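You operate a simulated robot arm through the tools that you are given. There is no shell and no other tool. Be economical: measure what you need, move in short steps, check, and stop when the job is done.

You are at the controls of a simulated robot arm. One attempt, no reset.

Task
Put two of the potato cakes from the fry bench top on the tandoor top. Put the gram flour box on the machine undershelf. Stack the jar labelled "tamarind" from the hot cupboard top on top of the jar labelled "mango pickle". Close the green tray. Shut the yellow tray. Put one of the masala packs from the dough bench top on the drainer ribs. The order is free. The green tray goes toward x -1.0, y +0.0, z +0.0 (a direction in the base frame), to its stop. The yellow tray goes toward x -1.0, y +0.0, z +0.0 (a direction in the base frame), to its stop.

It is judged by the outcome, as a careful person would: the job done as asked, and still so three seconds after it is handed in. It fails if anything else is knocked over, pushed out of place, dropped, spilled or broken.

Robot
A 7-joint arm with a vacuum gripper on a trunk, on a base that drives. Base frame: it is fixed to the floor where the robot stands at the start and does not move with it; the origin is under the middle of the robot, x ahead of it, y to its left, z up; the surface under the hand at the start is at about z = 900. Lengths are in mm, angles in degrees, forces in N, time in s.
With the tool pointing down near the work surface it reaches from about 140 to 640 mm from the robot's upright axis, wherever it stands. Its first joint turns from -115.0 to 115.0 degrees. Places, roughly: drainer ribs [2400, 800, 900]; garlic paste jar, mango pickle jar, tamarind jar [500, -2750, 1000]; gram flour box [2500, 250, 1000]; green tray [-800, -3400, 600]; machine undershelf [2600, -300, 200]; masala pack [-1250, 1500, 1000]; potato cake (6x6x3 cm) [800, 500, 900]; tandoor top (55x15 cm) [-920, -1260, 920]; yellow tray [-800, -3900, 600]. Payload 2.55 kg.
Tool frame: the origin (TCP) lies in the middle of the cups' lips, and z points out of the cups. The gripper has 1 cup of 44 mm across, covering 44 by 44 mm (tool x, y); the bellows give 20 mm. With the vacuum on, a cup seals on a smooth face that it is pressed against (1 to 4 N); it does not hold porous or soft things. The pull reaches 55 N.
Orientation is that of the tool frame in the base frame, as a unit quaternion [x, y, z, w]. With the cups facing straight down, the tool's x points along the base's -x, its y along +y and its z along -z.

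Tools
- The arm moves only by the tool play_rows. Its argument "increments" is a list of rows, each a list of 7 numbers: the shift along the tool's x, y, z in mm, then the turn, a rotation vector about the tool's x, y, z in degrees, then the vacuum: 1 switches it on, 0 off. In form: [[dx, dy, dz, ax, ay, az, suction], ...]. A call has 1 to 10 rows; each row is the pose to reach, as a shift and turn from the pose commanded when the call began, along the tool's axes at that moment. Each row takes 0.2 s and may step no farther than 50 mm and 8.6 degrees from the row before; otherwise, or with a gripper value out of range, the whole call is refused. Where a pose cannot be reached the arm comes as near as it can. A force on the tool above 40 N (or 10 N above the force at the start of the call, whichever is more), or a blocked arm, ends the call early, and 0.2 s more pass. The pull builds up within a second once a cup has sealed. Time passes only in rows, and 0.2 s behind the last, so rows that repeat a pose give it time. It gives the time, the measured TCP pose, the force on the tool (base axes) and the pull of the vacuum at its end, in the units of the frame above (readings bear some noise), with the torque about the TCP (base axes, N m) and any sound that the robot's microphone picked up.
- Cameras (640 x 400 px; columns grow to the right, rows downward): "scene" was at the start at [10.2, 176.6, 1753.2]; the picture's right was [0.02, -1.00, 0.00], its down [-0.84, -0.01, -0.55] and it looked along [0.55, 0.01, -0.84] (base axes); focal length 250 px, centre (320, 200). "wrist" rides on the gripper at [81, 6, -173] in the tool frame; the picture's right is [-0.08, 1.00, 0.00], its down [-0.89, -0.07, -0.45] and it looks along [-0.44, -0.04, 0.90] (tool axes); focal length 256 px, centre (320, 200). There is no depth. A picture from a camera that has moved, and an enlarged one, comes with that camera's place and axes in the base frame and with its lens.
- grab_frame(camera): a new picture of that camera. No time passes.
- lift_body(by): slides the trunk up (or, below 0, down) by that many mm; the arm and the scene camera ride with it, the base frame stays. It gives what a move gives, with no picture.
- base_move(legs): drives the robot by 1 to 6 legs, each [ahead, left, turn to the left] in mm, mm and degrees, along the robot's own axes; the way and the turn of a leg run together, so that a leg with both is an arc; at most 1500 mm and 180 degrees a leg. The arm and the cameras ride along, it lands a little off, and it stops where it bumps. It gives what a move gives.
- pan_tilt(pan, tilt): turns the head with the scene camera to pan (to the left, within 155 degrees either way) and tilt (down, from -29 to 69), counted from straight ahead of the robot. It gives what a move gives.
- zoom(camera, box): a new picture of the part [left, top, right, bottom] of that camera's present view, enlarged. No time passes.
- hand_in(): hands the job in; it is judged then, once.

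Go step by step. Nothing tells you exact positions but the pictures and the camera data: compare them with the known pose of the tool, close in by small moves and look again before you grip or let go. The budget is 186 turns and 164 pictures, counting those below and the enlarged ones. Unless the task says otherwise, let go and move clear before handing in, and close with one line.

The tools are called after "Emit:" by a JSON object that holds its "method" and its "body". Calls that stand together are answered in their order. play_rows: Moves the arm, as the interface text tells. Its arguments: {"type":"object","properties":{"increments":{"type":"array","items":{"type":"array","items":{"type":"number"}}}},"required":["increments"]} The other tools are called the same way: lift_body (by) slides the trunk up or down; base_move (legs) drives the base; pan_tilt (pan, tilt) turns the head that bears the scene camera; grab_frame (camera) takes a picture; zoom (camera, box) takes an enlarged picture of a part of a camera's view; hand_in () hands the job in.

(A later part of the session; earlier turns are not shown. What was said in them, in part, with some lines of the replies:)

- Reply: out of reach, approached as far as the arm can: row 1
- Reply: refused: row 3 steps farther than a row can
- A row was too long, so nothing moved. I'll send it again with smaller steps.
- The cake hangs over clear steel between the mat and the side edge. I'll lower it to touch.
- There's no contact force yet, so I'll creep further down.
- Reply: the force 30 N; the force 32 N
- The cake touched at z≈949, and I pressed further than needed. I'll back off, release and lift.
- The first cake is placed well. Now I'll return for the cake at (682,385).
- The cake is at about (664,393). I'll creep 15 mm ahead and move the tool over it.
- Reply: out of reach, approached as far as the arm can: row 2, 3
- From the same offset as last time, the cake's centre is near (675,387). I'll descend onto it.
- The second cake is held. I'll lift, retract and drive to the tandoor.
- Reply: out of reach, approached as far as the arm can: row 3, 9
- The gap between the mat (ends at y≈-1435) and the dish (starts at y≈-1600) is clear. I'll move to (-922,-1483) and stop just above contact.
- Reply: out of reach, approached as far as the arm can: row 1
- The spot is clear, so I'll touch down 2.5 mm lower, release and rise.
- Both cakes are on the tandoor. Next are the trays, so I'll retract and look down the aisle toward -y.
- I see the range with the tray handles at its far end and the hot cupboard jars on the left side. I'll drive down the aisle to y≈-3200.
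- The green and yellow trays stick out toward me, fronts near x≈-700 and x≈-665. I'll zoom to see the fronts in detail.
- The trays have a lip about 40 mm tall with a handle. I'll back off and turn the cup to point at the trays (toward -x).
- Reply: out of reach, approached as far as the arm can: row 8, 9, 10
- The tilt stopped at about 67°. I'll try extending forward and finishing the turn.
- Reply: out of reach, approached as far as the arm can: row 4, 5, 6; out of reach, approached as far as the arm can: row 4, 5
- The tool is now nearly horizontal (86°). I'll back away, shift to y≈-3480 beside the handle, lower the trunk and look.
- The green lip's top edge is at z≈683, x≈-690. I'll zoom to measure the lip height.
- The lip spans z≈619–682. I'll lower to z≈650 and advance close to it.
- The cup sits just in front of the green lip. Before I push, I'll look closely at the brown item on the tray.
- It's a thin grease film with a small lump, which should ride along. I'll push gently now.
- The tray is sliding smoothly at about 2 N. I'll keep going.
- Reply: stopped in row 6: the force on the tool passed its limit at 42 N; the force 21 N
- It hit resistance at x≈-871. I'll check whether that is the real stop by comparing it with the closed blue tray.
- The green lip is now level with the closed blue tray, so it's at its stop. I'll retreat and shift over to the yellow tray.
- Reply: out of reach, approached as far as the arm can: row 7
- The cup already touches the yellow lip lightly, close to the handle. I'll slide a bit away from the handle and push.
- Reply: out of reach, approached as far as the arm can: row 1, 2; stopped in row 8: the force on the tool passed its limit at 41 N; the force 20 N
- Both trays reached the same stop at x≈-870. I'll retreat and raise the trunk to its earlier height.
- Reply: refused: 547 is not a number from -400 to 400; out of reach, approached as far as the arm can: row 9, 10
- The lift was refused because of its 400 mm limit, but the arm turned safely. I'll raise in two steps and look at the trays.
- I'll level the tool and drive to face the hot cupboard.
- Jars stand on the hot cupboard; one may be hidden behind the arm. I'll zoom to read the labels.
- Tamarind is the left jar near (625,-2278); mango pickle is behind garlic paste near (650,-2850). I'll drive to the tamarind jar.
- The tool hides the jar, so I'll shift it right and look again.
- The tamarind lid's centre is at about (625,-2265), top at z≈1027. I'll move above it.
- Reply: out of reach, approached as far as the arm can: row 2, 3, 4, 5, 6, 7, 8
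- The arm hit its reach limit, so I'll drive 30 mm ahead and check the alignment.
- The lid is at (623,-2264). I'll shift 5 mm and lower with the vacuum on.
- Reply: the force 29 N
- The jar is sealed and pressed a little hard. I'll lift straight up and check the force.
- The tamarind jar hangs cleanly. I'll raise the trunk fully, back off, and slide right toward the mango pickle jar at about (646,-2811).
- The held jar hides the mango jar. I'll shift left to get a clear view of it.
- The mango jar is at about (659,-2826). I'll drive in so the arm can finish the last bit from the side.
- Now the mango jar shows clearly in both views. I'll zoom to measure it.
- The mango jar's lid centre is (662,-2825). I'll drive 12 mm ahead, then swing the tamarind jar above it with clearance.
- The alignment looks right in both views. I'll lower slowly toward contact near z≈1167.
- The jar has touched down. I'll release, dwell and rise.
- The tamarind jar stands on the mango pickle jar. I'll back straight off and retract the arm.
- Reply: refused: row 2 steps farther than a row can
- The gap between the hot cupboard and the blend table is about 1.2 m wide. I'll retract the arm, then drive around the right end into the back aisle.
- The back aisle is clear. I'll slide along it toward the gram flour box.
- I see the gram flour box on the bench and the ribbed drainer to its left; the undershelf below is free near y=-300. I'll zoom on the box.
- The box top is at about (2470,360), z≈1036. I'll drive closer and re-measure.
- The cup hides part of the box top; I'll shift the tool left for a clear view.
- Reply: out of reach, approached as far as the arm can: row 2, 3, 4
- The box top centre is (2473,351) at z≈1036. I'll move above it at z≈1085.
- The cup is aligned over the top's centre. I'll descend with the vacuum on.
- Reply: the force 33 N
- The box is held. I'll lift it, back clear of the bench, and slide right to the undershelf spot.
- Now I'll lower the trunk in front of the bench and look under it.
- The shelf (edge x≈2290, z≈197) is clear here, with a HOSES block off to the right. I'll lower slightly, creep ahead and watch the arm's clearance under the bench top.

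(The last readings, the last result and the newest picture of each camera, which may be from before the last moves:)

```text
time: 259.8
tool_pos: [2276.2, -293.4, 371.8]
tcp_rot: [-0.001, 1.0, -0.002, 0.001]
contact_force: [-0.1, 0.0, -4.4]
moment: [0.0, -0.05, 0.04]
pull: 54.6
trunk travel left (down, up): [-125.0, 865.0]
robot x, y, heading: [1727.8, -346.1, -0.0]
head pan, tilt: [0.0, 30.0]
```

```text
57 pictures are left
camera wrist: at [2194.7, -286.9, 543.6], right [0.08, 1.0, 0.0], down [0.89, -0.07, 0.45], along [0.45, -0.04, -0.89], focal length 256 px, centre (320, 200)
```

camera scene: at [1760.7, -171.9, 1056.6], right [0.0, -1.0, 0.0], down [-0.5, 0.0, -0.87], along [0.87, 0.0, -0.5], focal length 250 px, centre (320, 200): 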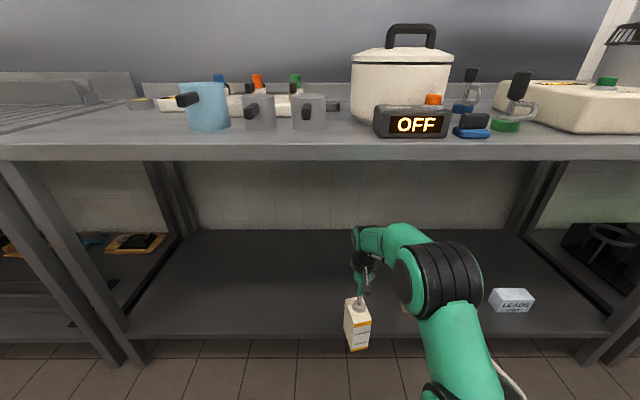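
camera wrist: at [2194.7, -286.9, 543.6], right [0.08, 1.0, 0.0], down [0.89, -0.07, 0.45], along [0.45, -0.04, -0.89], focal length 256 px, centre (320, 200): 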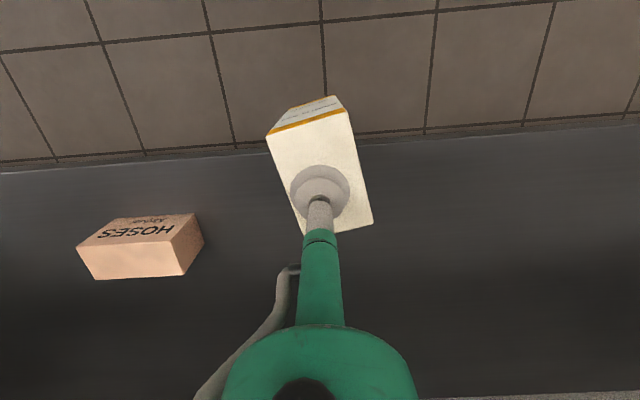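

Any part of the arm under the bench stays below z≈780, so there's clearance. I'll drive 140 mm more.

Emit:
{"method": "base_move", "body": {"legs": [[140, 0, 0]]}}

Emit:
{"method": "grab_frame", "body": {"camera": "scene"}}

Emit:
{"method": "grab_frame", "body": {"camera": "wrist"}}

```text
time: 261.1
tool_pos: [2416.3, -295.8, 371.2]
tcp_rot: [-0.001, 1.0, 0.0, 0.001]
contact_force: [0.3, -0.1, -3.0]
moment: [0.03, 0.01, -0.01]
pull: 55.2
trunk travel left (down, up): [-125.0, 865.0]
robot x, y, heading: [1867.9, -347.5, -0.3]
head pan, tilt: [0.0, 30.0]
```

```text
56 pictures are left
camera scene: at [1901.0, -172.3, 1056.6], right [0.0, -1.0, 0.0], down [-0.5, 0.0, -0.87], along [0.87, 0.0, -0.5], focal length 250 px, centre (320, 200)
```

scene: 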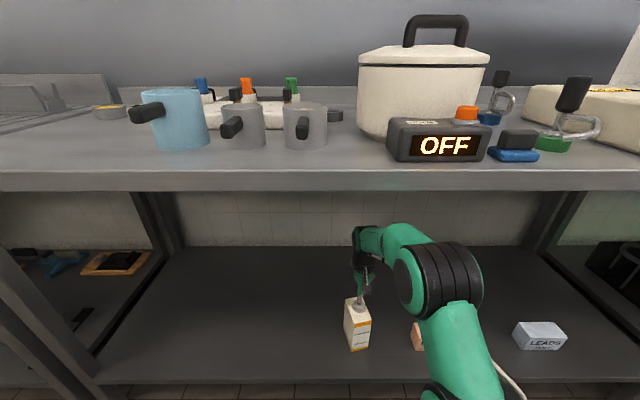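

```text
55 pictures are left
camera wrist: at [2335.0, -287.5, 543.6], right [0.08, 1.0, 0.0], down [0.89, -0.07, 0.45], along [0.45, -0.04, -0.89], focal length 256 px, centre (320, 200)
```

wrist: 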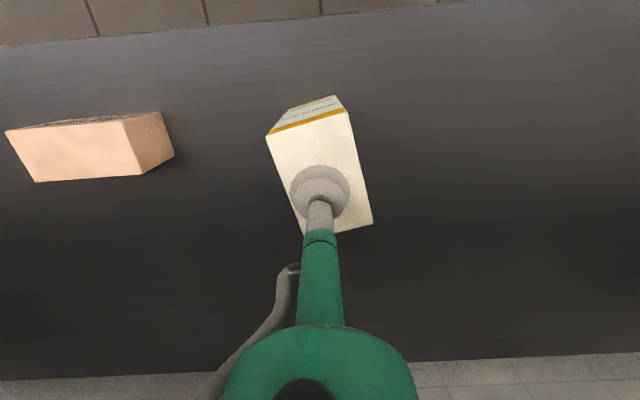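

The box is well over the shelf. I'll lower it toward contact.

Emit:
{"method": "play_rows", "body": {"increments": [[0, 0, 10, 0, 0, 0, 1], [0, 0, 18, 0, 0, 0, 1], [0, 0, 21, 0, 0, 0, 1], [0, 0, 21, 0, 0, 0, 1]]}}

```text
time: 261.6
tool_pos: [2420.0, -296.9, 369.5]
tcp_rot: [-0.001, 1.0, -0.001, 0.008]
contact_force: [-4.4, -0.7, 11.3]
moment: [0.16, 0.1, 0.06]
pull: 55.4
trunk travel left (down, up): [-125.0, 865.0]
robot x, y, heading: [1872.5, -347.7, -0.1]
head pan, tilt: [0.0, 30.0]
stopped in row 2: the force on the tool passed its limit at 41 N (the readings are from after the stop); the commanded pose is now the measured one
```

The box bottom touched the shelf sooner than expected (shelf at z≈225). I'll check the picture before releasing.

Emit:
{"method": "play_rows", "body": {"increments": [[0, 0, 0, 0, 0, 0, 1], [0, 0, 0, 0, 0, 0, 1]]}}

Emit:
{"method": "zoom", "body": {"camera": "scene", "box": [300, 220, 440, 370]}}

```text
time: 262.2
tool_pos: [2419.7, -295.4, 367.8]
tcp_rot: [-0.001, 1.0, -0.001, 0.008]
contact_force: [-2.9, -1.3, 14.5]
moment: [0.12, -0.11, 0.04]
pull: 54.8
trunk travel left (down, up): [-125.0, 865.0]
robot x, y, heading: [1865.3, -347.9, -0.4]
head pan, tilt: [0.0, 30.0]
```

```text
2.67 times, centred on (370, 295) of scene
camera zoom: at [1899.2, -172.5, 1056.7], right [0.0, -1.0, 0.0], down [-0.5, 0.0, -0.87], along [0.87, 0.0, -0.5], focal length 668 px, centre (187, -53)
```

zoom: 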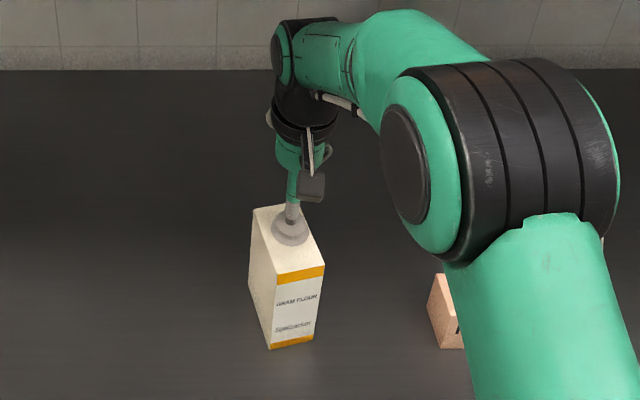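

It's resting upright on the shelf. I'll release and rise.

Emit:
{"method": "play_rows", "body": {"increments": [[0, 0, -2, 0, 0, 0, 1], [0, 0, -3, 0, 0, 0, 0], [0, 0, -3, 0, 0, 0, 0], [0, 0, -3, 0, 0, 0, 0], [0, 0, -3, 0, 0, 0, 0], [0, 0, -10, 0, 0, 0, 0], [0, 0, -30, 0, 0, 0, 0], [0, 0, -40, 0, 0, 0, 0]]}}

Emit:
{"method": "zoom", "body": {"camera": "scene", "box": [300, 220, 440, 370]}}

```text
time: 264.0
tool_pos: [2412.3, -296.9, 397.7]
tcp_rot: [-0.001, 1.0, -0.001, 0.007]
contact_force: [0.0, -0.7, -0.2]
moment: [0.0, -0.05, -0.01]
pull: 0.1
out of reach, approached as far as the arm can: row 7, 8
trunk travel left (down, up): [-125.0, 865.0]
robot x, y, heading: [1871.5, -346.2, -0.0]
head pan, tilt: [0.0, 30.0]
```

```text
2.67 times, centred on (370, 295) of scene
camera zoom: at [1900.8, -172.4, 1056.6], right [0.0, -1.0, 0.0], down [-0.5, 0.0, -0.87], along [0.87, 0.0, -0.5], focal length 668 px, centre (187, -53)
```

zoom: 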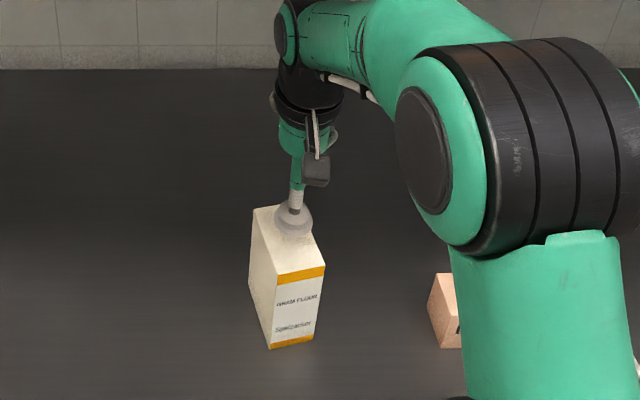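

The box stands on the undershelf. I'll back straight out and raise the trunk.

Emit:
{"method": "base_move", "body": {"legs": [[-310, 0, 0]]}}

Emit:
{"method": "lift_body", "body": {"by": 400}}

Emit:
{"method": "lift_body", "body": {"by": 335}}

Emit:
{"method": "pan_tilt", "body": {"pan": 60, "tilt": 30}}

Emit:
{"method": "grab_frame", "body": {"camera": "scene"}}

```text
time: 266.1
tool_pos: [2107.0, -296.7, 398.2]
tcp_rot: [0.0, 1.0, -0.001, 0.006]
contact_force: [-1.2, 0.7, -0.4]
moment: [0.0, -0.02, 0.01]
pull: 0.1
trunk travel left (down, up): [-125.0, 865.0]
robot x, y, heading: [1568.0, -344.5, -0.4]
head pan, tilt: [0.0, 30.0]
```

```text
time: 269.9
tool_pos: [2106.9, -295.4, 798.0]
tcp_rot: [0.0, 1.0, -0.001, 0.006]
contact_force: [0.0, -0.2, -0.2]
moment: [0.0, -0.01, 0.0]
pull: 0.2
trunk travel left (down, up): [-525.0, 465.0]
robot x, y, heading: [1566.0, -346.2, -0.5]
head pan, tilt: [0.0, 30.0]
```

```text
time: 273.2
tool_pos: [2106.4, -295.7, 1133.4]
tcp_rot: [0.0, 1.0, 0.0, 0.006]
contact_force: [0.4, 0.2, -1.2]
moment: [-0.03, 0.01, 0.02]
pull: 0.1
trunk travel left (down, up): [-860.0, 130.0]
robot x, y, heading: [1561.9, -344.9, -0.5]
head pan, tilt: [0.0, 30.0]
```

```text
time: 274.5
tool_pos: [2107.0, -294.7, 1132.6]
tcp_rot: [0.0, 1.0, -0.001, 0.006]
contact_force: [-0.8, 1.3, 0.1]
moment: [-0.01, -0.01, -0.02]
pull: 0.1
trunk travel left (down, up): [-860.0, 130.0]
robot x, y, heading: [1559.4, -347.9, -0.3]
head pan, tilt: [60.0, 30.0]
```

```text
52 pictures are left
camera scene: at [1551.6, -92.6, 1791.6], right [0.86, -0.5, 0.0], down [-0.25, -0.43, -0.87], along [0.44, 0.75, -0.5], focal length 250 px, centre (320, 200)
```

scene: 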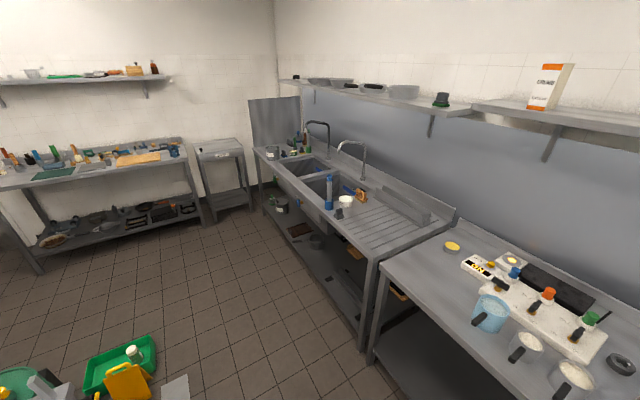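

The route round the left end is clear along y≈2050, staying away from the floor tray and sign. I'll retract the arm and drive to the dough bench.

Emit:
{"method": "play_rows", "body": {"increments": [[40, 15, -10, 0, 0.7, 0, 0], [80, 35, -20, 0, 0.7, 0, 0], [120, 55, -35, 0, 0.7, 0, 0], [160, 80, -55, 0, 0.7, 0, 0], [160, 80, -55, 0, 0.7, 0, 0]]}}

Emit:
{"method": "base_move", "body": {"legs": [[0, 1300, 0.2], [0, 1100, 0.2], [0, 0, 180], [1200, 0, 0], [1150, 0, 0]]}}

Emit:
{"method": "pan_tilt", "body": {"pan": 35, "tilt": 40}}

Emit:
{"method": "grab_frame", "body": {"camera": "scene"}}

```text
refused: row 4 steps farther than a row can; nothing moved
```

```text
time: 304.7
tool_pos: [-1322.3, 2131.0, 1133.7]
tcp_rot: [1.0, -0.023, -0.006, -0.001]
contact_force: [-0.1, 0.5, 1.2]
moment: [0.0, 0.0, -0.01]
pull: 0.0
trunk travel left (down, up): [-860.0, 130.0]
robot x, y, heading: [-778.1, 2161.5, 177.2]
head pan, tilt: [60.0, 30.0]
```

```text
time: 305.6
tool_pos: [-1320.5, 2130.2, 1133.0]
tcp_rot: [1.0, -0.023, -0.006, -0.002]
contact_force: [0.1, 0.3, 0.5]
moment: [-0.01, -0.04, -0.01]
pull: 0.1
trunk travel left (down, up): [-860.0, 130.0]
robot x, y, heading: [-779.4, 2162.4, 177.1]
head pan, tilt: [35.0, 40.0]
```

```text
51 pictures are left
camera scene: at [-797.5, 1932.0, 1776.3], right [-0.53, 0.85, 0.0], down [0.54, 0.34, -0.77], along [-0.65, -0.41, -0.64], focal length 250 px, centre (320, 200)
```

scene: 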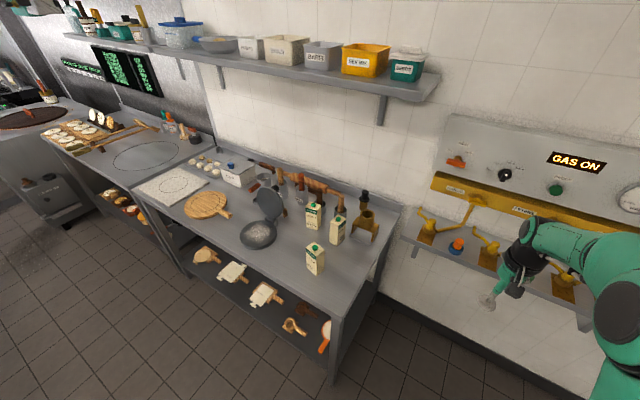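

I see three masala cartons on the dough bench; the nearest is at about (-1290,1595). I'll zoom to see their shape.

Emit:
{"method": "zoom", "body": {"camera": "scene", "box": [290, 190, 380, 280]}}

```text
4.44 times, centred on (335, 235) of scene
camera zoom: at [-797.5, 1932.0, 1776.3], right [-0.53, 0.85, 0.0], down [0.54, 0.34, -0.77], along [-0.65, -0.41, -0.64], focal length 1113 px, centre (253, 44)
```

zoom: 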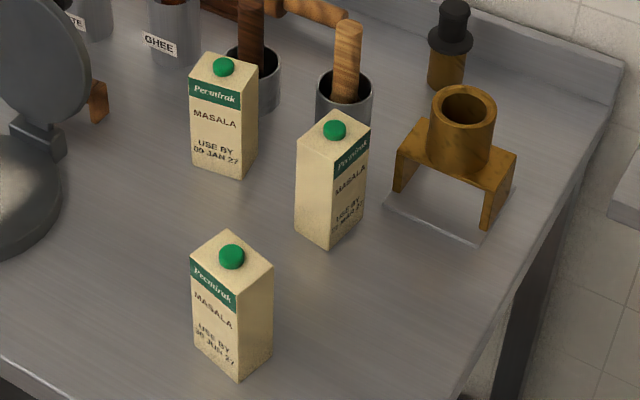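

The cartons have a cap in the middle of the top, so the cup must grip a side face, with the tool horizontal. I'll drive so the nearest carton's label face (facing +x, turned about 9°) is straight ahead.

Emit:
{"method": "base_move", "body": {"legs": [[-230, 0, 0], [0, 615, 0], [0, 0, -6]]}}

Emit:
{"method": "play_rows", "body": {"increments": [[0, 0, 0, 0, 0, 8.5, 0], [0, 0, 0, 0, 0, 17, 0], [0, 0, 0, 0, 0, 25.5, 0], [0, 0, 0, 0, 0, 34, 0], [0, 0, 0, 0, 0, 42.5, 0], [0, 0, 0, 0, 0, 51, 0], [0, 0, 0, 0, 0, 59.5, 0], [0, 0, 0, 0, 0, 68, 0], [0, 0, 0, 0, 0, 76.5, 0], [0, 0, 0, 0, 0, 85, 0]]}}

```text
time: 310.9
tool_pos: [-1121.9, 1561.7, 1133.2]
tcp_rot: [0.997, -0.075, -0.006, 0.0]
contact_force: [-0.6, -0.5, 0.1]
moment: [0.01, 0.01, -0.01]
pull: 0.1
trunk travel left (down, up): [-860.0, 130.0]
robot x, y, heading: [-578.4, 1529.3, 171.1]
head pan, tilt: [35.0, 40.0]
```

```text
time: 313.1
tool_pos: [-1120.5, 1561.3, 1132.6]
tcp_rot: [-0.683, 0.73, 0.007, -0.002]
contact_force: [-0.4, -0.1, 0.2]
moment: [0.01, 0.0, -0.06]
pull: 0.1
trunk travel left (down, up): [-860.0, 130.0]
robot x, y, heading: [-577.6, 1530.9, 171.2]
head pan, tilt: [35.0, 40.0]
```

The roll works; I'll continue it to 180° so the wrist camera ends up above the tool.

Emit:
{"method": "play_rows", "body": {"increments": [[0, 0, 0, 0, 0, 8.5, 0], [0, 0, 0, 0, 0, 17, 0], [0, 0, 0, 0, 0, 25.5, 0], [0, 0, 0, 0, 0, 34, 0], [0, 0, 0, 0, 0, 42.5, 0], [0, 0, 0, 0, 0, 51, 0], [0, 0, 0, 0, 0, 59.5, 0], [0, 0, 0, 0, 0, 68, 0], [0, 0, 0, 0, 0, 76.5, 0], [0, 0, 0, 0, 0, 85, 0]]}}

Emit:
{"method": "play_rows", "body": {"increments": [[0, 0, 0, 0, 0, 8, 0], [0, 0, 0, 0, 0, 10, 0], [0, 0, 0, 0, 0, 10, 0]]}}

```text
time: 315.3
tool_pos: [-1119.7, 1578.5, 1133.0]
tcp_rot: [-0.016, 1.0, -0.008, -0.006]
contact_force: [0.5, 0.5, 0.4]
moment: [-0.04, 0.03, 0.03]
pull: 0.0
out of reach, approached as far as the arm can: row 10
trunk travel left (down, up): [-860.0, 130.0]
robot x, y, heading: [-578.5, 1525.4, 171.2]
head pan, tilt: [35.0, 40.0]
```

```text
time: 316.1
tool_pos: [-1110.3, 1618.9, 1129.3]
tcp_rot: [0.043, 0.999, -0.02, -0.01]
contact_force: [-0.5, -0.4, 0.8]
moment: [-0.04, 0.03, 0.01]
pull: 0.1
out of reach, approached as far as the arm can: row 1, 2, 3
trunk travel left (down, up): [-860.0, 130.0]
robot x, y, heading: [-577.5, 1530.3, 171.0]
head pan, tilt: [35.0, 40.0]
```

The roll reached its limit near 176°, which is enough. Now I'll tilt the tool up to horizontal, pointing at the carton.

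Emit:
{"method": "play_rows", "body": {"increments": [[10, 0, 0, 0, 8.5, 0, 0], [20, 0, 0, 0, 17, 0, 0], [30, 0, 0, 0, 25.5, 0, 0], [40, 0, 0, 0, 34, 0, 0], [50, 0, 0, 0, 42.5, 0, 0], [60, 0, 0, 0, 51, 0, 0], [70, 0, 0, 0, 59.5, 0, 0], [80, 0, 0, 0, 68, 0, 0], [90, 0, 0, 0, 76.5, 0, 0], [90, 0, 0, 0, 85, 0, 0]]}}

Emit:
{"method": "grab_frame", "body": {"camera": "wrist"}}

Emit:
{"method": "grab_frame", "body": {"camera": "scene"}}

```text
time: 318.3
tool_pos: [-1219.5, 1651.9, 1158.3]
tcp_rot: [0.038, 0.737, 0.008, -0.674]
contact_force: [-0.3, -0.6, 0.0]
moment: [0.01, 0.0, 0.03]
pull: 0.0
out of reach, approached as far as the arm can: row 6, 8, 9, 10
trunk travel left (down, up): [-860.0, 130.0]
robot x, y, heading: [-580.1, 1530.9, 171.0]
head pan, tilt: [35.0, 40.0]
```

```text
49 pictures are left
camera wrist: at [-1056.3, 1651.8, 1254.2], right [0.07, 0.99, -0.12], down [0.52, -0.14, -0.84], along [-0.85, 0.0, -0.52], focal length 256 px, centre (320, 200)
```

wrist: 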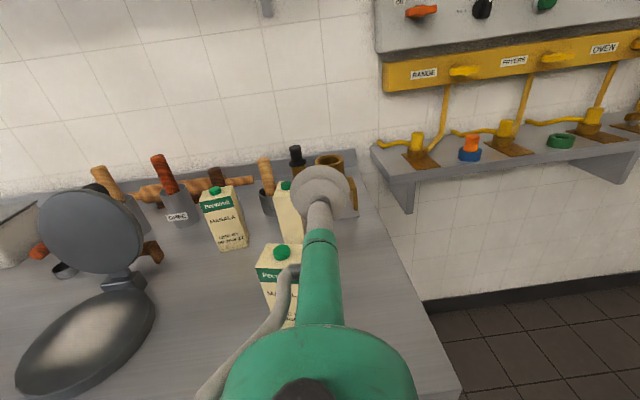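

```text
48 pictures are left
camera scene: at [-622.7, 1307.8, 1776.3], right [-0.44, 0.9, 0.0], down [0.58, 0.28, -0.77], along [-0.69, -0.34, -0.64], focal length 250 px, centre (320, 200)
```

scene: 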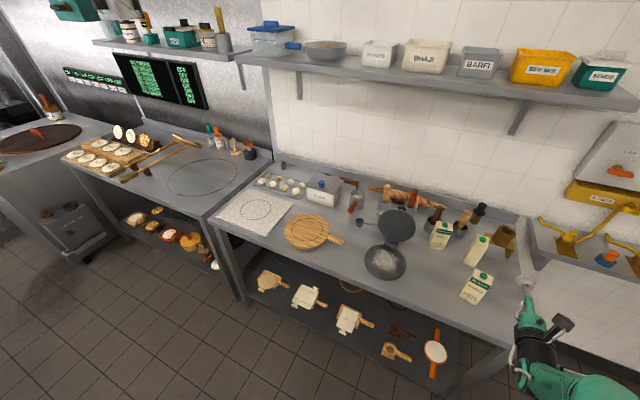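

The tool points at the carton, about 5° off its face. I'll turn the base to match and align sideways.

Emit:
{"method": "base_move", "body": {"legs": [[0, 0, -5], [-14, 131, 0]]}}

Emit:
{"method": "pan_tilt", "body": {"pan": 15, "tilt": 45}}

Emit:
{"method": "grab_frame", "body": {"camera": "wrist"}}

Emit:
{"method": "grab_frame", "body": {"camera": "scene"}}

```text
time: 320.1
tool_pos: [-1226.2, 1576.2, 1157.7]
tcp_rot: [0.071, 0.736, 0.038, -0.673]
contact_force: [0.1, -0.3, 0.7]
moment: [0.02, 0.01, -0.02]
pull: 0.1
trunk travel left (down, up): [-860.0, 130.0]
robot x, y, heading: [-592.6, 1401.2, 166.2]
head pan, tilt: [35.0, 40.0]
```

```text
time: 320.9
tool_pos: [-1224.9, 1577.6, 1159.9]
tcp_rot: [0.071, 0.736, 0.037, -0.672]
contact_force: [0.6, 0.2, 0.5]
moment: [0.02, -0.01, -0.03]
pull: 0.1
trunk travel left (down, up): [-860.0, 130.0]
robot x, y, heading: [-597.4, 1399.1, 166.1]
head pan, tilt: [15.0, 45.0]
```

```text
47 pictures are left
camera wrist: at [-1061.7, 1563.3, 1254.8], right [0.16, 0.98, -0.12], down [0.5, -0.18, -0.84], along [-0.85, 0.08, -0.52], focal length 256 px, centre (320, 200)
```

wrist: 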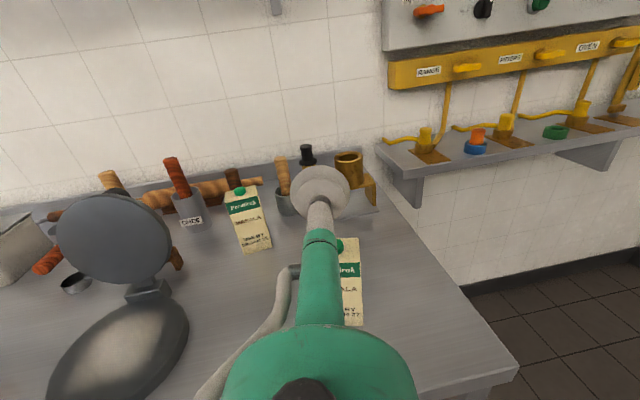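

```text
46 pictures are left
camera scene: at [-660.9, 1212.1, 1769.1], right [-0.02, 1.0, 0.0], down [0.71, 0.01, -0.71], along [-0.71, -0.01, -0.71], focal length 250 px, centre (320, 200)
```

scene: 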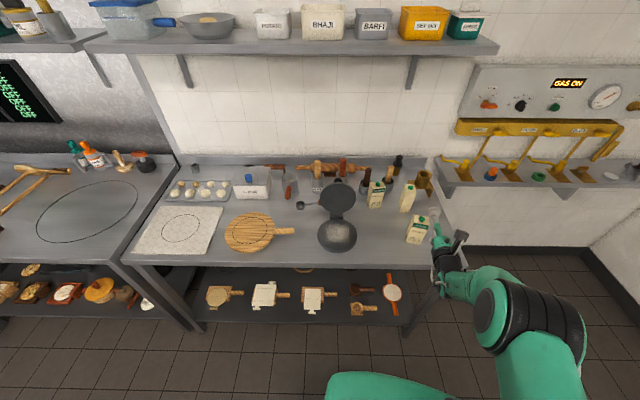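

I'll zoom the scene view to re-measure the carton's face and the cup.

Emit:
{"method": "zoom", "body": {"camera": "scene", "box": [390, 190, 480, 270]}}

Emit:
{"method": "zoom", "body": {"camera": "wrist", "box": [290, 220, 390, 340]}}

```text
5.00 times, centred on (435, 230) of scene
camera zoom: at [-660.9, 1212.1, 1769.1], right [-0.02, 1.0, 0.0], down [0.71, 0.01, -0.71], along [-0.71, -0.01, -0.71], focal length 1253 px, centre (-255, 50)
```

zoom: 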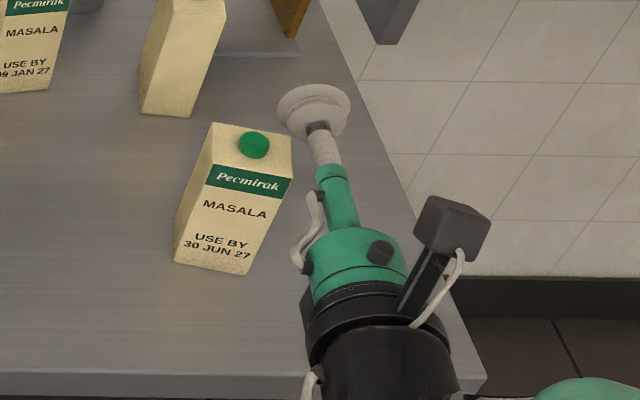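

```text
3.33 times, centred on (340, 280) of wrist
camera zoom: at [-1061.7, 1563.3, 1254.8], right [0.16, 0.98, -0.12], down [0.5, -0.18, -0.84], along [-0.85, 0.08, -0.52], focal length 853 px, centre (253, -67)
```

zoom: 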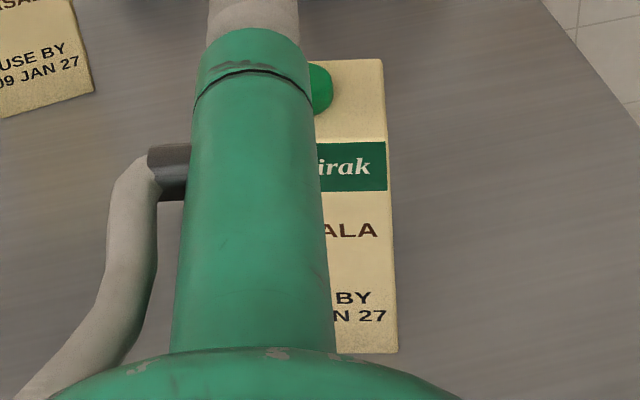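

The carton's label face is centred at about (-1280,1591). I'll lower the trunk to bring the cup to z≈968 and check.

Emit:
{"method": "lift_body", "body": {"by": -190}}

Emit:
{"method": "play_rows", "body": {"increments": [[0, 6, 10, 0, 0, 0, 0], [0, 6, 25, 0, 0, 0, 0], [0, 6, 25, 0, 0, 0, 0]]}}

Emit:
{"method": "grab_frame", "body": {"camera": "wrist"}}

Emit:
{"method": "zoom", "body": {"camera": "scene", "box": [370, 110, 490, 210]}}

```text
time: 323.0
tool_pos: [-1225.3, 1576.3, 969.1]
tcp_rot: [0.07, 0.736, 0.037, -0.672]
contact_force: [-0.1, 0.5, -0.3]
moment: [-0.02, 0.02, -0.03]
pull: 0.0
trunk travel left (down, up): [-670.0, 320.0]
robot x, y, heading: [-594.5, 1400.9, 166.0]
head pan, tilt: [15.0, 45.0]
```

```text
time: 323.8
tool_pos: [-1249.0, 1585.2, 964.9]
tcp_rot: [0.07, 0.736, 0.037, -0.673]
contact_force: [0.3, 0.0, 0.4]
moment: [0.02, -0.02, -0.01]
pull: 0.0
trunk travel left (down, up): [-670.0, 320.0]
robot x, y, heading: [-598.0, 1398.0, 166.0]
head pan, tilt: [15.0, 45.0]
```

```text
43 pictures are left
camera wrist: at [-1085.5, 1572.4, 1062.2], right [0.16, 0.98, -0.12], down [0.5, -0.18, -0.84], along [-0.85, 0.08, -0.52], focal length 256 px, centre (320, 200)
```

wrist: 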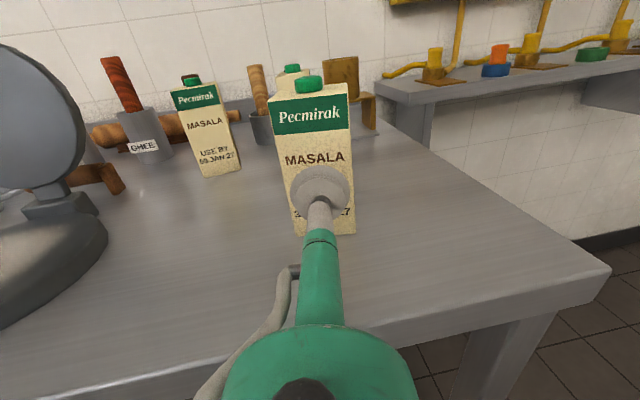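

```text
4.00 times, centred on (430, 160) of scene
camera zoom: at [-660.6, 1211.7, 1579.0], right [-0.02, 1.0, 0.0], down [0.71, 0.01, -0.71], along [-0.71, -0.01, -0.71], focal length 1002 px, centre (-120, 360)
```

zoom: 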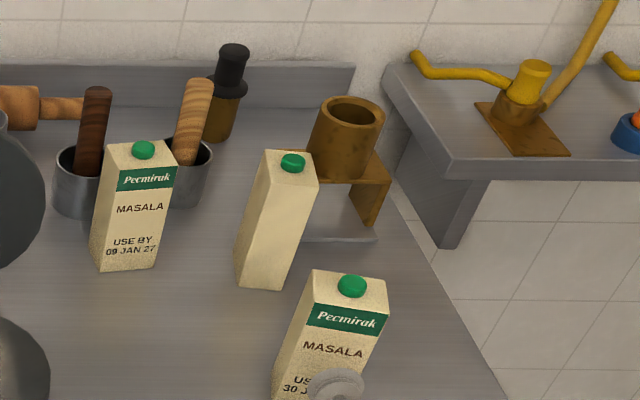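

The cup is well centred on the carton face. I'll advance gently with the vacuum on.

Emit:
{"method": "play_rows", "body": {"increments": [[0, 0, 15, 0, 0, 0, 1], [0, 0, 22, 0, 0, 0, 1], [0, 0, 26, 0, 0, 0, 1], [0, 0, 28, 0, 0, 0, 1], [0, 0, 30, 0, 0, 0, 1], [0, 0, 30, 0, 0, 0, 1], [0, 0, 30, 0, 0, 0, 1]]}}

```text
time: 325.4
tool_pos: [-1277.4, 1590.9, 964.5]
tcp_rot: [0.071, 0.736, 0.037, -0.672]
contact_force: [-0.6, -0.4, 1.3]
moment: [-0.01, 0.13, 0.02]
pull: 54.5
trunk travel left (down, up): [-670.0, 320.0]
robot x, y, heading: [-594.5, 1401.1, 165.8]
head pan, tilt: [15.0, 45.0]
```

It's sealed. I'll lift it straight up with the trunk and look.

Emit:
{"method": "lift_body", "body": {"by": 60}}

Emit:
{"method": "grab_frame", "body": {"camera": "wrist"}}

```text
time: 326.4
tool_pos: [-1278.4, 1590.9, 1023.2]
tcp_rot: [0.07, 0.736, 0.037, -0.672]
contact_force: [-0.3, -0.3, -1.8]
moment: [0.01, -0.01, -0.02]
pull: 54.8
trunk travel left (down, up): [-730.0, 260.0]
robot x, y, heading: [-594.7, 1400.7, 166.0]
head pan, tilt: [15.0, 45.0]
```

```text
41 pictures are left
camera wrist: at [-1114.5, 1576.9, 1119.5], right [0.16, 0.98, -0.12], down [0.5, -0.18, -0.84], along [-0.85, 0.08, -0.52], focal length 256 px, centre (320, 200)
```

wrist: 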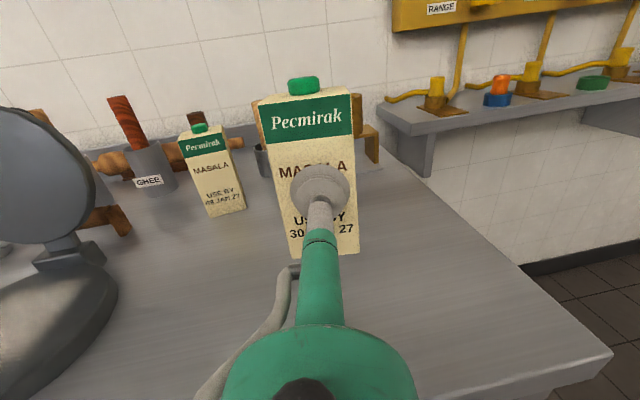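

The carton is held firmly. I'll raise it well up, back away, turn round over open floor, and drive to the drainer.

Emit:
{"method": "lift_body", "body": {"by": 200}}

Emit:
{"method": "base_move", "body": {"legs": [[-300, 0, 0], [0, -740, 0], [0, 0, 97], [0, 0, 97]]}}

Emit:
{"method": "pan_tilt", "body": {"pan": -10, "tilt": 45}}

Emit:
{"method": "grab_frame", "body": {"camera": "scene"}}

```text
time: 328.6
tool_pos: [-1277.1, 1591.3, 1224.4]
tcp_rot: [0.07, 0.735, 0.037, -0.673]
contact_force: [-0.2, -0.7, -1.3]
moment: [0.03, 0.04, 0.0]
pull: 55.1
trunk travel left (down, up): [-930.0, 60.0]
robot x, y, heading: [-599.2, 1399.9, 166.1]
head pan, tilt: [15.0, 45.0]
```

```text
time: 342.5
tool_pos: [584.2, 2028.5, 1224.0]
tcp_rot: [0.739, 0.021, 0.672, -0.046]
contact_force: [-0.9, 0.2, -2.0]
moment: [0.02, 0.0, -0.05]
pull: 55.2
trunk travel left (down, up): [-930.0, 60.0]
robot x, y, heading: [-122.8, 2043.8, 0.0]
head pan, tilt: [15.0, 45.0]
```

```text
time: 343.4
tool_pos: [584.3, 2027.5, 1224.0]
tcp_rot: [0.739, 0.021, 0.672, -0.046]
contact_force: [0.6, 0.6, -0.6]
moment: [0.01, 0.0, 0.0]
pull: 54.4
trunk travel left (down, up): [-930.0, 60.0]
robot x, y, heading: [-124.6, 2046.9, 0.4]
head pan, tilt: [-10.0, 45.0]
```

```text
40 pictures are left
camera scene: at [-104.1, 2205.9, 1839.0], right [-0.17, -0.99, 0.0], down [-0.7, 0.12, -0.71], along [0.7, -0.12, -0.71], focal length 250 px, centre (320, 200)
```

scene: 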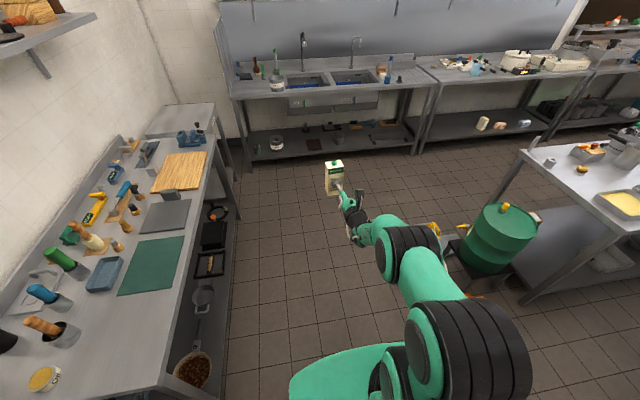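

The path ahead is clear. I'll drive along the lane to x≈1540, then slide right to the drainer.

Emit:
{"method": "base_move", "body": {"legs": [[830, 0, -0.3], [830, 0, 0], [0, -1225, 0]]}}

Emit:
{"method": "pan_tilt", "body": {"pan": 0, "tilt": 50}}

Emit:
{"method": "grab_frame", "body": {"camera": "scene"}}

Emit:
{"method": "grab_frame", "body": {"camera": "wrist"}}

```text
time: 357.5
tool_pos: [2232.0, 808.3, 1224.7]
tcp_rot: [0.739, 0.016, 0.672, -0.042]
contact_force: [0.1, 0.2, -2.4]
moment: [-0.03, 0.04, -0.02]
pull: 55.2
trunk travel left (down, up): [-930.0, 60.0]
robot x, y, heading: [1524.0, 835.7, -0.3]
head pan, tilt: [-10.0, 45.0]
```

```text
time: 358.2
tool_pos: [2232.1, 807.8, 1223.7]
tcp_rot: [0.739, 0.017, 0.672, -0.042]
contact_force: [0.1, -0.6, -1.8]
moment: [-0.04, 0.02, -0.01]
pull: 54.7
trunk travel left (down, up): [-930.0, 60.0]
robot x, y, heading: [1521.9, 830.5, -0.4]
head pan, tilt: [0.0, 50.0]
```

```text
39 pictures are left
camera scene: at [1542.3, 1010.2, 1832.1], right [-0.01, -1.0, 0.0], down [-0.77, 0.01, -0.64], along [0.64, -0.01, -0.77], focal length 250 px, centre (320, 200)
```

scene: 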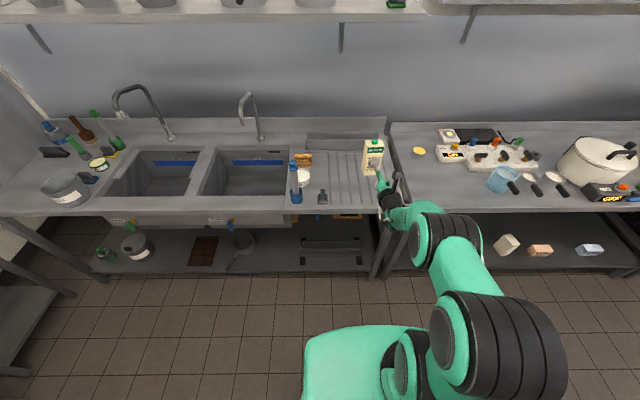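

```text
38 pictures are left
camera wrist: at [2068.4, 786.1, 1319.6], right [0.07, -0.99, -0.12], down [-0.53, 0.06, -0.84], along [0.84, 0.12, -0.52], focal length 256 px, centre (320, 200)
```

wrist: 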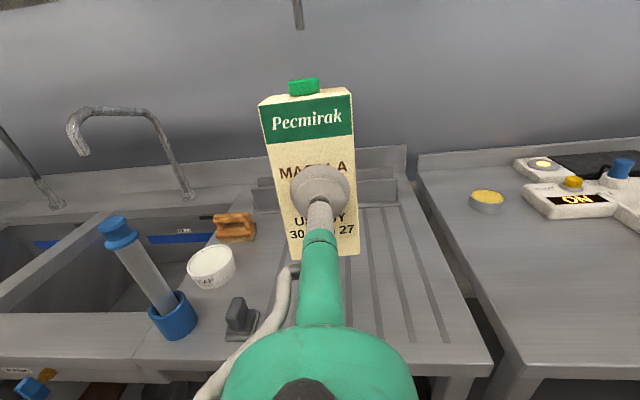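

The drainer ribs are centred near (2430,805), and the carton is lined up with them. I'll drive ahead, lower most of the way and look.

Emit:
{"method": "base_move", "body": {"legs": [[165, 0, 0]]}}

Emit:
{"method": "lift_body", "body": {"by": -235}}

Emit:
{"method": "grab_frame", "body": {"camera": "scene"}}

Emit:
{"method": "grab_frame", "body": {"camera": "wrist"}}

```text
time: 359.7
tool_pos: [2394.8, 808.5, 1223.4]
tcp_rot: [0.739, 0.018, 0.672, -0.043]
contact_force: [0.8, 0.2, -1.9]
moment: [-0.01, 0.02, 0.0]
pull: 55.1
trunk travel left (down, up): [-930.0, 60.0]
robot x, y, heading: [1688.6, 834.3, -0.5]
head pan, tilt: [0.0, 50.0]
```

```text
time: 362.1
tool_pos: [2395.6, 808.5, 988.5]
tcp_rot: [0.739, 0.017, 0.672, -0.042]
contact_force: [0.3, -0.1, -1.0]
moment: [-0.01, -0.01, 0.01]
pull: 54.9
trunk travel left (down, up): [-695.0, 295.0]
robot x, y, heading: [1685.5, 835.6, -0.7]
head pan, tilt: [0.0, 50.0]
```

```text
37 pictures are left
camera scene: at [1705.7, 1008.9, 1597.1], right [-0.01, -1.0, 0.0], down [-0.77, 0.01, -0.64], along [0.64, 0.0, -0.77], focal length 250 px, centre (320, 200)
```

scene: 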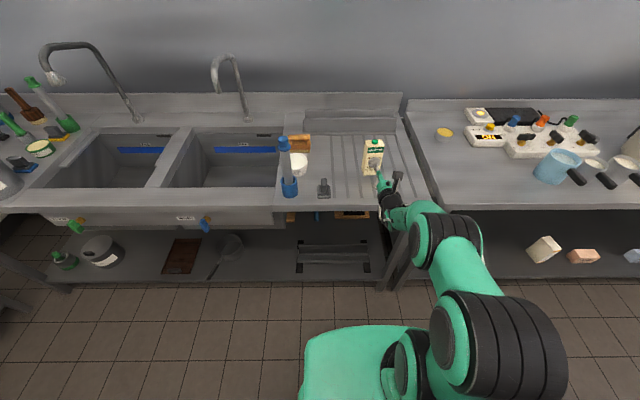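

```text
36 pictures are left
camera wrist: at [2232.1, 785.6, 1084.6], right [0.07, -0.99, -0.12], down [-0.53, 0.06, -0.84], along [0.84, 0.13, -0.52], focal length 256 px, centre (320, 200)
```

wrist: 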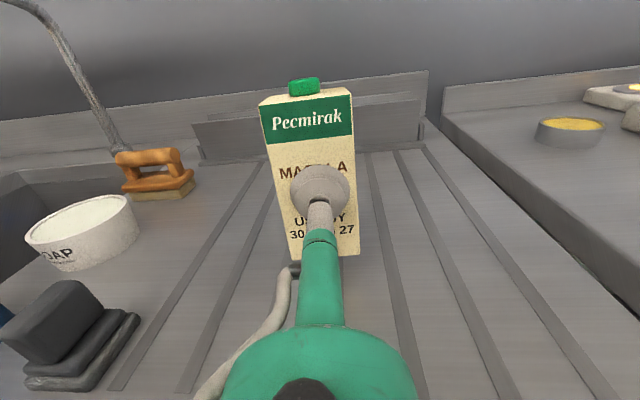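

I'll zoom in to see how the carton base sits relative to the ribs.

Emit:
{"method": "zoom", "body": {"camera": "wrist", "box": [180, 180, 460, 380]}}

Emit:
{"method": "zoom", "body": {"camera": "scene", "box": [310, 110, 430, 210]}}

```text
2.00 times, centred on (320, 280) of wrist
camera zoom: at [2232.1, 785.6, 1084.6], right [0.07, -0.99, -0.12], down [-0.53, 0.06, -0.84], along [0.84, 0.13, -0.52], focal length 512 px, centre (320, 40)
```

zoom: 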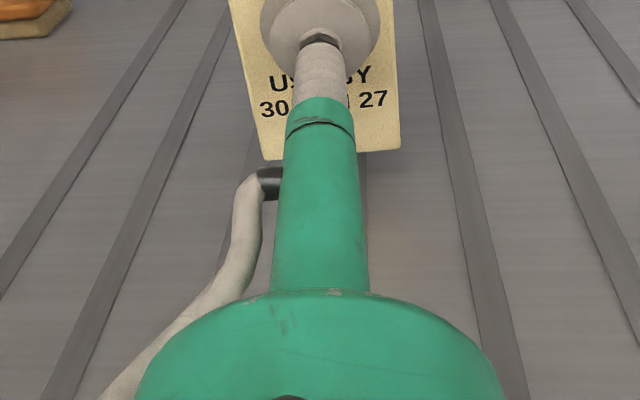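

```text
4.00 times, centred on (370, 160) of scene
camera zoom: at [1705.7, 1008.9, 1597.1], right [-0.01, -1.0, 0.0], down [-0.77, 0.01, -0.64], along [0.64, 0.0, -0.77], focal length 1002 px, centre (120, 360)
```

zoom: 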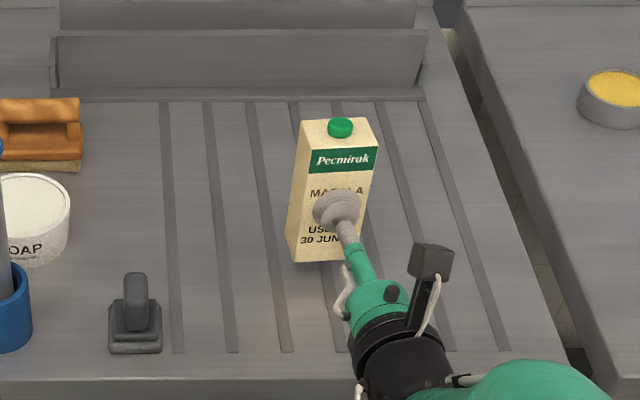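

At the moment the carton is centred over a single rib. I'll shift it 17 mm in +y to straddle two ribs, lower a bit and verify.

Emit:
{"method": "play_rows", "body": {"increments": [[0, -8, 0, 0, 0, 0, 1], [0, -17, 0, 0, 0, 0, 1], [-8, -17, 0, 0, 0, 0, 1], [-8, -17, 0, 0, 0, 0, 1]]}}

Emit:
{"method": "zoom", "body": {"camera": "scene", "box": [330, 120, 410, 190]}}

```text
time: 363.1
tool_pos: [2393.6, 815.8, 982.1]
tcp_rot: [0.74, 0.02, 0.671, -0.046]
contact_force: [0.1, 0.6, -2.0]
moment: [0.01, 0.04, -0.03]
pull: 55.1
out of reach, approached as far as the arm can: row 2, 3, 4
trunk travel left (down, up): [-695.0, 295.0]
robot x, y, heading: [1686.8, 831.5, -0.4]
head pan, tilt: [0.0, 50.0]
```

```text
5.71 times, centred on (370, 155) of scene
camera zoom: at [1705.7, 1008.9, 1597.1], right [-0.01, -1.0, 0.0], down [-0.77, 0.01, -0.64], along [0.64, 0.0, -0.77], focal length 1432 px, centre (34, 457)
```

zoom: 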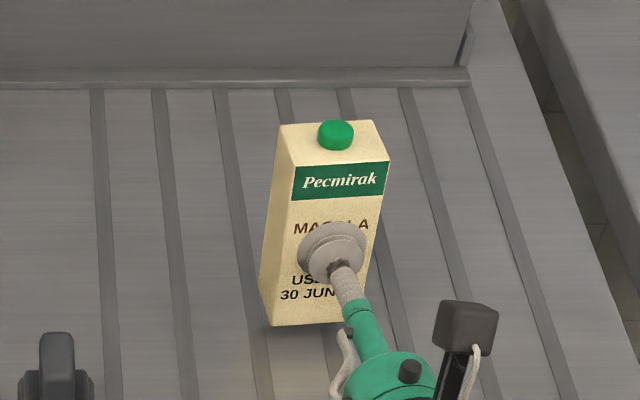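

The arm could only give half of that shift. I'll nudge the base 9 mm left.

Emit:
{"method": "base_move", "body": {"legs": [[0, 9, 0]]}}

Emit:
{"method": "zoom", "body": {"camera": "scene", "box": [330, 120, 410, 190]}}

```text
time: 363.9
tool_pos: [2394.4, 824.9, 982.8]
tcp_rot: [0.74, 0.02, 0.671, -0.045]
contact_force: [-0.1, -0.3, -2.3]
moment: [-0.03, 0.0, -0.01]
pull: 55.2
trunk travel left (down, up): [-695.0, 295.0]
robot x, y, heading: [1690.9, 841.2, -0.4]
head pan, tilt: [0.0, 50.0]
```

```text
5.71 times, centred on (370, 155) of scene
camera zoom: at [1705.9, 1018.5, 1597.0], right [-0.01, -1.0, 0.0], down [-0.77, 0.01, -0.64], along [0.64, -0.01, -0.77], focal length 1432 px, centre (34, 457)
```

zoom: 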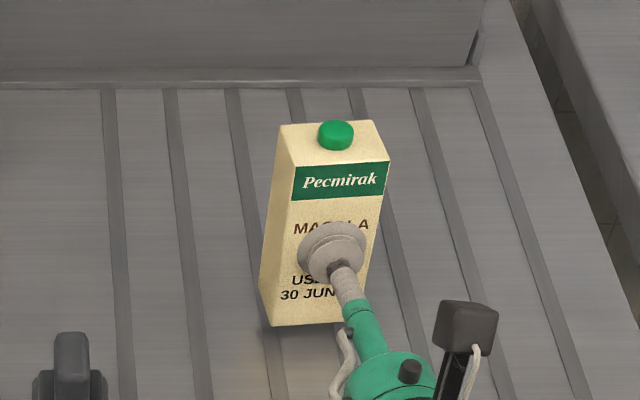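

The carton now nearly straddles two ribs. I'll lower with the trunk in small steps and watch the force.

Emit:
{"method": "lift_body", "body": {"by": -11}}

Emit:
{"method": "lift_body", "body": {"by": -3}}

```text
time: 364.5
tool_pos: [2393.8, 823.9, 970.5]
tcp_rot: [0.74, 0.02, 0.671, -0.045]
contact_force: [-0.2, -0.7, -0.8]
moment: [-0.02, 0.02, -0.02]
pull: 54.6
trunk travel left (down, up): [-684.0, 306.0]
robot x, y, heading: [1689.3, 844.3, -0.5]
head pan, tilt: [0.0, 50.0]
```

```text
time: 365.0
tool_pos: [2393.2, 822.8, 967.8]
tcp_rot: [0.739, 0.019, 0.672, -0.045]
contact_force: [-0.3, -0.1, -1.5]
moment: [0.0, 0.0, 0.02]
pull: 54.9
trunk travel left (down, up): [-681.0, 309.0]
robot x, y, heading: [1688.1, 841.7, -0.2]
head pan, tilt: [0.0, 50.0]
```

Emit:
{"method": "lift_body", "body": {"by": -3}}

Emit:
{"method": "zoom", "body": {"camera": "scene", "box": [330, 120, 410, 190]}}

```text
time: 365.5
tool_pos: [2394.4, 824.8, 965.7]
tcp_rot: [0.739, 0.021, 0.672, -0.047]
contact_force: [0.7, 1.1, -0.6]
moment: [0.05, -0.03, 0.03]
pull: 55.0
trunk travel left (down, up): [-678.0, 312.0]
robot x, y, heading: [1692.5, 843.4, -0.7]
head pan, tilt: [0.0, 50.0]
```

```text
5.71 times, centred on (370, 155) of scene
camera zoom: at [1705.8, 1017.9, 1580.1], right [-0.01, -1.0, 0.0], down [-0.77, 0.01, -0.64], along [0.64, 0.0, -0.77], focal length 1432 px, centre (34, 457)
```

zoom: 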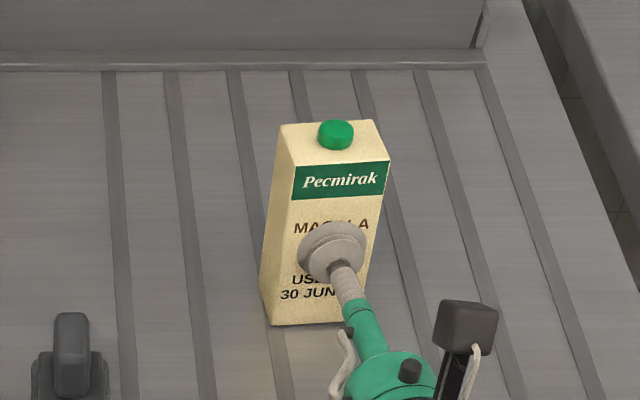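

The carton now bridges two ribs nicely. I'll keep lowering in 2 mm steps.

Emit:
{"method": "lift_body", "body": {"by": -2}}

Emit:
{"method": "lift_body", "body": {"by": -2}}

```text
time: 366.0
tool_pos: [2394.5, 824.6, 965.9]
tcp_rot: [0.738, 0.02, 0.673, -0.046]
contact_force: [-0.8, 0.2, 2.2]
moment: [0.07, -0.12, 0.02]
pull: 55.3
trunk travel left (down, up): [-676.0, 314.0]
robot x, y, heading: [1688.2, 842.4, -0.1]
head pan, tilt: [0.0, 50.0]
```

```text
time: 366.5
tool_pos: [2393.3, 823.7, 964.4]
tcp_rot: [0.737, 0.02, 0.674, -0.045]
contact_force: [-1.3, -0.6, 8.2]
moment: [0.12, -0.29, 0.0]
pull: 54.8
trunk travel left (down, up): [-674.0, 316.0]
robot x, y, heading: [1687.0, 845.3, -0.4]
head pan, tilt: [0.0, 50.0]
```

It's in contact. I'll ease up 1.5 mm, release, and withdraw straight back.

Emit:
{"method": "lift_body", "body": {"by": 1.5}}

Emit:
{"method": "play_rows", "body": {"increments": [[0, 0, 0, 0, 0, 0, 0], [0, 0, 0, 0, 0, 0, 0], [0, 0, 0, 0, 0, 0, 0], [0, 0, 0, 0, 0, 0, 0], [0, 0, 0, 0, 0, 0, 0]]}}

Emit:
{"method": "zoom", "body": {"camera": "scene", "box": [330, 120, 410, 190]}}

```text
time: 367.1
tool_pos: [2393.5, 824.0, 964.6]
tcp_rot: [0.738, 0.02, 0.673, -0.046]
contact_force: [0.8, -0.1, 6.8]
moment: [0.03, -0.44, 0.01]
pull: 55.3
trunk travel left (down, up): [-676.0, 314.0]
robot x, y, heading: [1690.5, 838.9, -0.2]
head pan, tilt: [0.0, 50.0]
```

```text
time: 368.2
tool_pos: [2395.1, 825.2, 962.5]
tcp_rot: [0.74, 0.02, 0.671, -0.046]
contact_force: [0.4, -0.6, -0.2]
moment: [-0.01, -0.01, 0.01]
pull: 0.1
trunk travel left (down, up): [-676.0, 314.0]
robot x, y, heading: [1686.9, 842.4, -0.3]
head pan, tilt: [0.0, 50.0]
```

```text
5.71 times, centred on (370, 155) of scene
camera zoom: at [1706.2, 1017.9, 1577.6], right [-0.01, -1.0, 0.0], down [-0.77, 0.01, -0.64], along [0.64, 0.0, -0.77], focal length 1432 px, centre (34, 457)
```

zoom: 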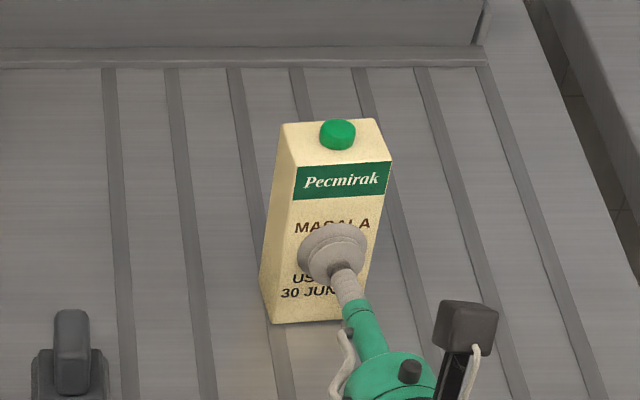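

The carton stands released. I'll back the base straight off and check that it stays upright.

Emit:
{"method": "base_move", "body": {"legs": [[-120, 0, 0]]}}

Emit:
{"method": "grab_frame", "body": {"camera": "scene"}}

Emit:
{"method": "grab_frame", "body": {"camera": "wrist"}}

```text
time: 369.5
tool_pos: [2272.5, 825.8, 963.7]
tcp_rot: [0.739, 0.02, 0.671, -0.046]
contact_force: [-0.9, 0.2, 0.5]
moment: [0.03, 0.03, -0.02]
pull: 0.1
trunk travel left (down, up): [-676.0, 314.0]
robot x, y, heading: [1565.8, 843.6, -0.3]
head pan, tilt: [0.0, 50.0]
```

```text
29 pictures are left
camera scene: at [1583.9, 1018.8, 1577.6], right [-0.01, -1.0, 0.0], down [-0.77, 0.0, -0.64], along [0.64, 0.0, -0.77], focal length 250 px, centre (320, 200)
```

scene: 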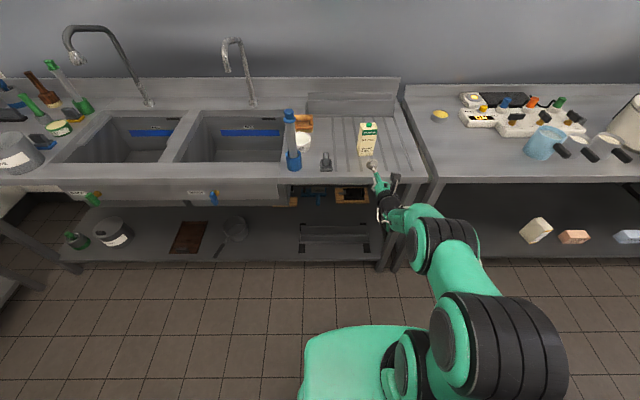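

```text
28 pictures are left
camera wrist: at [2109.7, 801.3, 1059.7], right [0.08, -0.99, -0.12], down [-0.54, 0.06, -0.84], along [0.84, 0.13, -0.52], focal length 256 px, centre (320, 200)
```

wrist: 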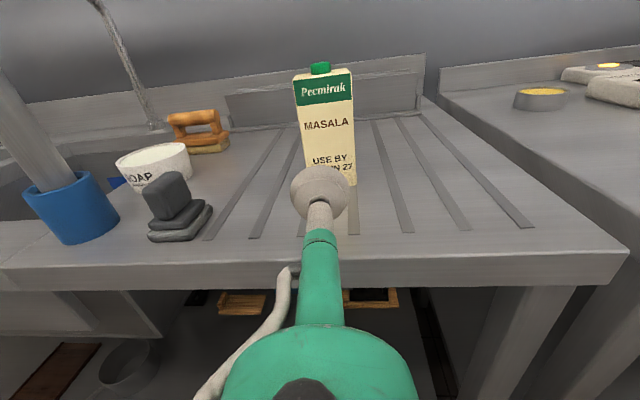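

The masala carton stands on the ribs. I'll verify the gram flour box from here too.

Emit:
{"method": "zoom", "body": {"camera": "scene", "box": [490, 190, 640, 270]}}

Emit:
{"method": "base_move", "body": {"legs": [[-60, 0, 0]]}}

```text
4.27 times, centred on (565, 230) of scene
camera zoom: at [1583.9, 1018.8, 1577.6], right [-0.01, -1.0, 0.0], down [-0.77, 0.0, -0.64], along [0.64, 0.0, -0.77], focal length 1069 px, centre (-725, 72)
```

zoom: 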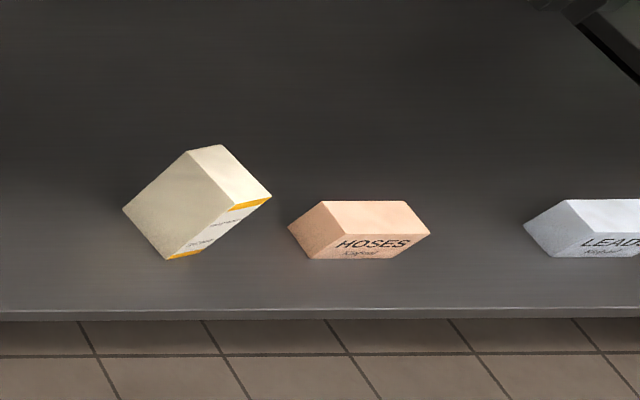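

```text
time: 370.5
tool_pos: [2213.7, 826.3, 964.0]
tcp_rot: [0.74, 0.02, 0.671, -0.046]
contact_force: [-0.9, -0.2, 1.0]
moment: [-0.02, 0.04, -0.03]
pull: 0.0
trunk travel left (down, up): [-676.0, 314.0]
robot x, y, heading: [1509.3, 843.4, -0.4]
head pan, tilt: [0.0, 50.0]
```

All six parts are done: the cakes are on the tandoor, the flour box is on the undershelf, the jars are stacked, both trays are shut and the masala pack is on the ribs. The arm is clear of everything, so I'll hand in.

Emit:
{"method": "hand_in", "body": {}}

```text
The job is handed in.
```

The whole job is done and handed in: two potato cakes on the tandoor top, the gram flour box on the machine undershelf, tamarind stacked on mango pickle, the green and yellow trays shut to their stops, and one masala pack on the drainer ribs.
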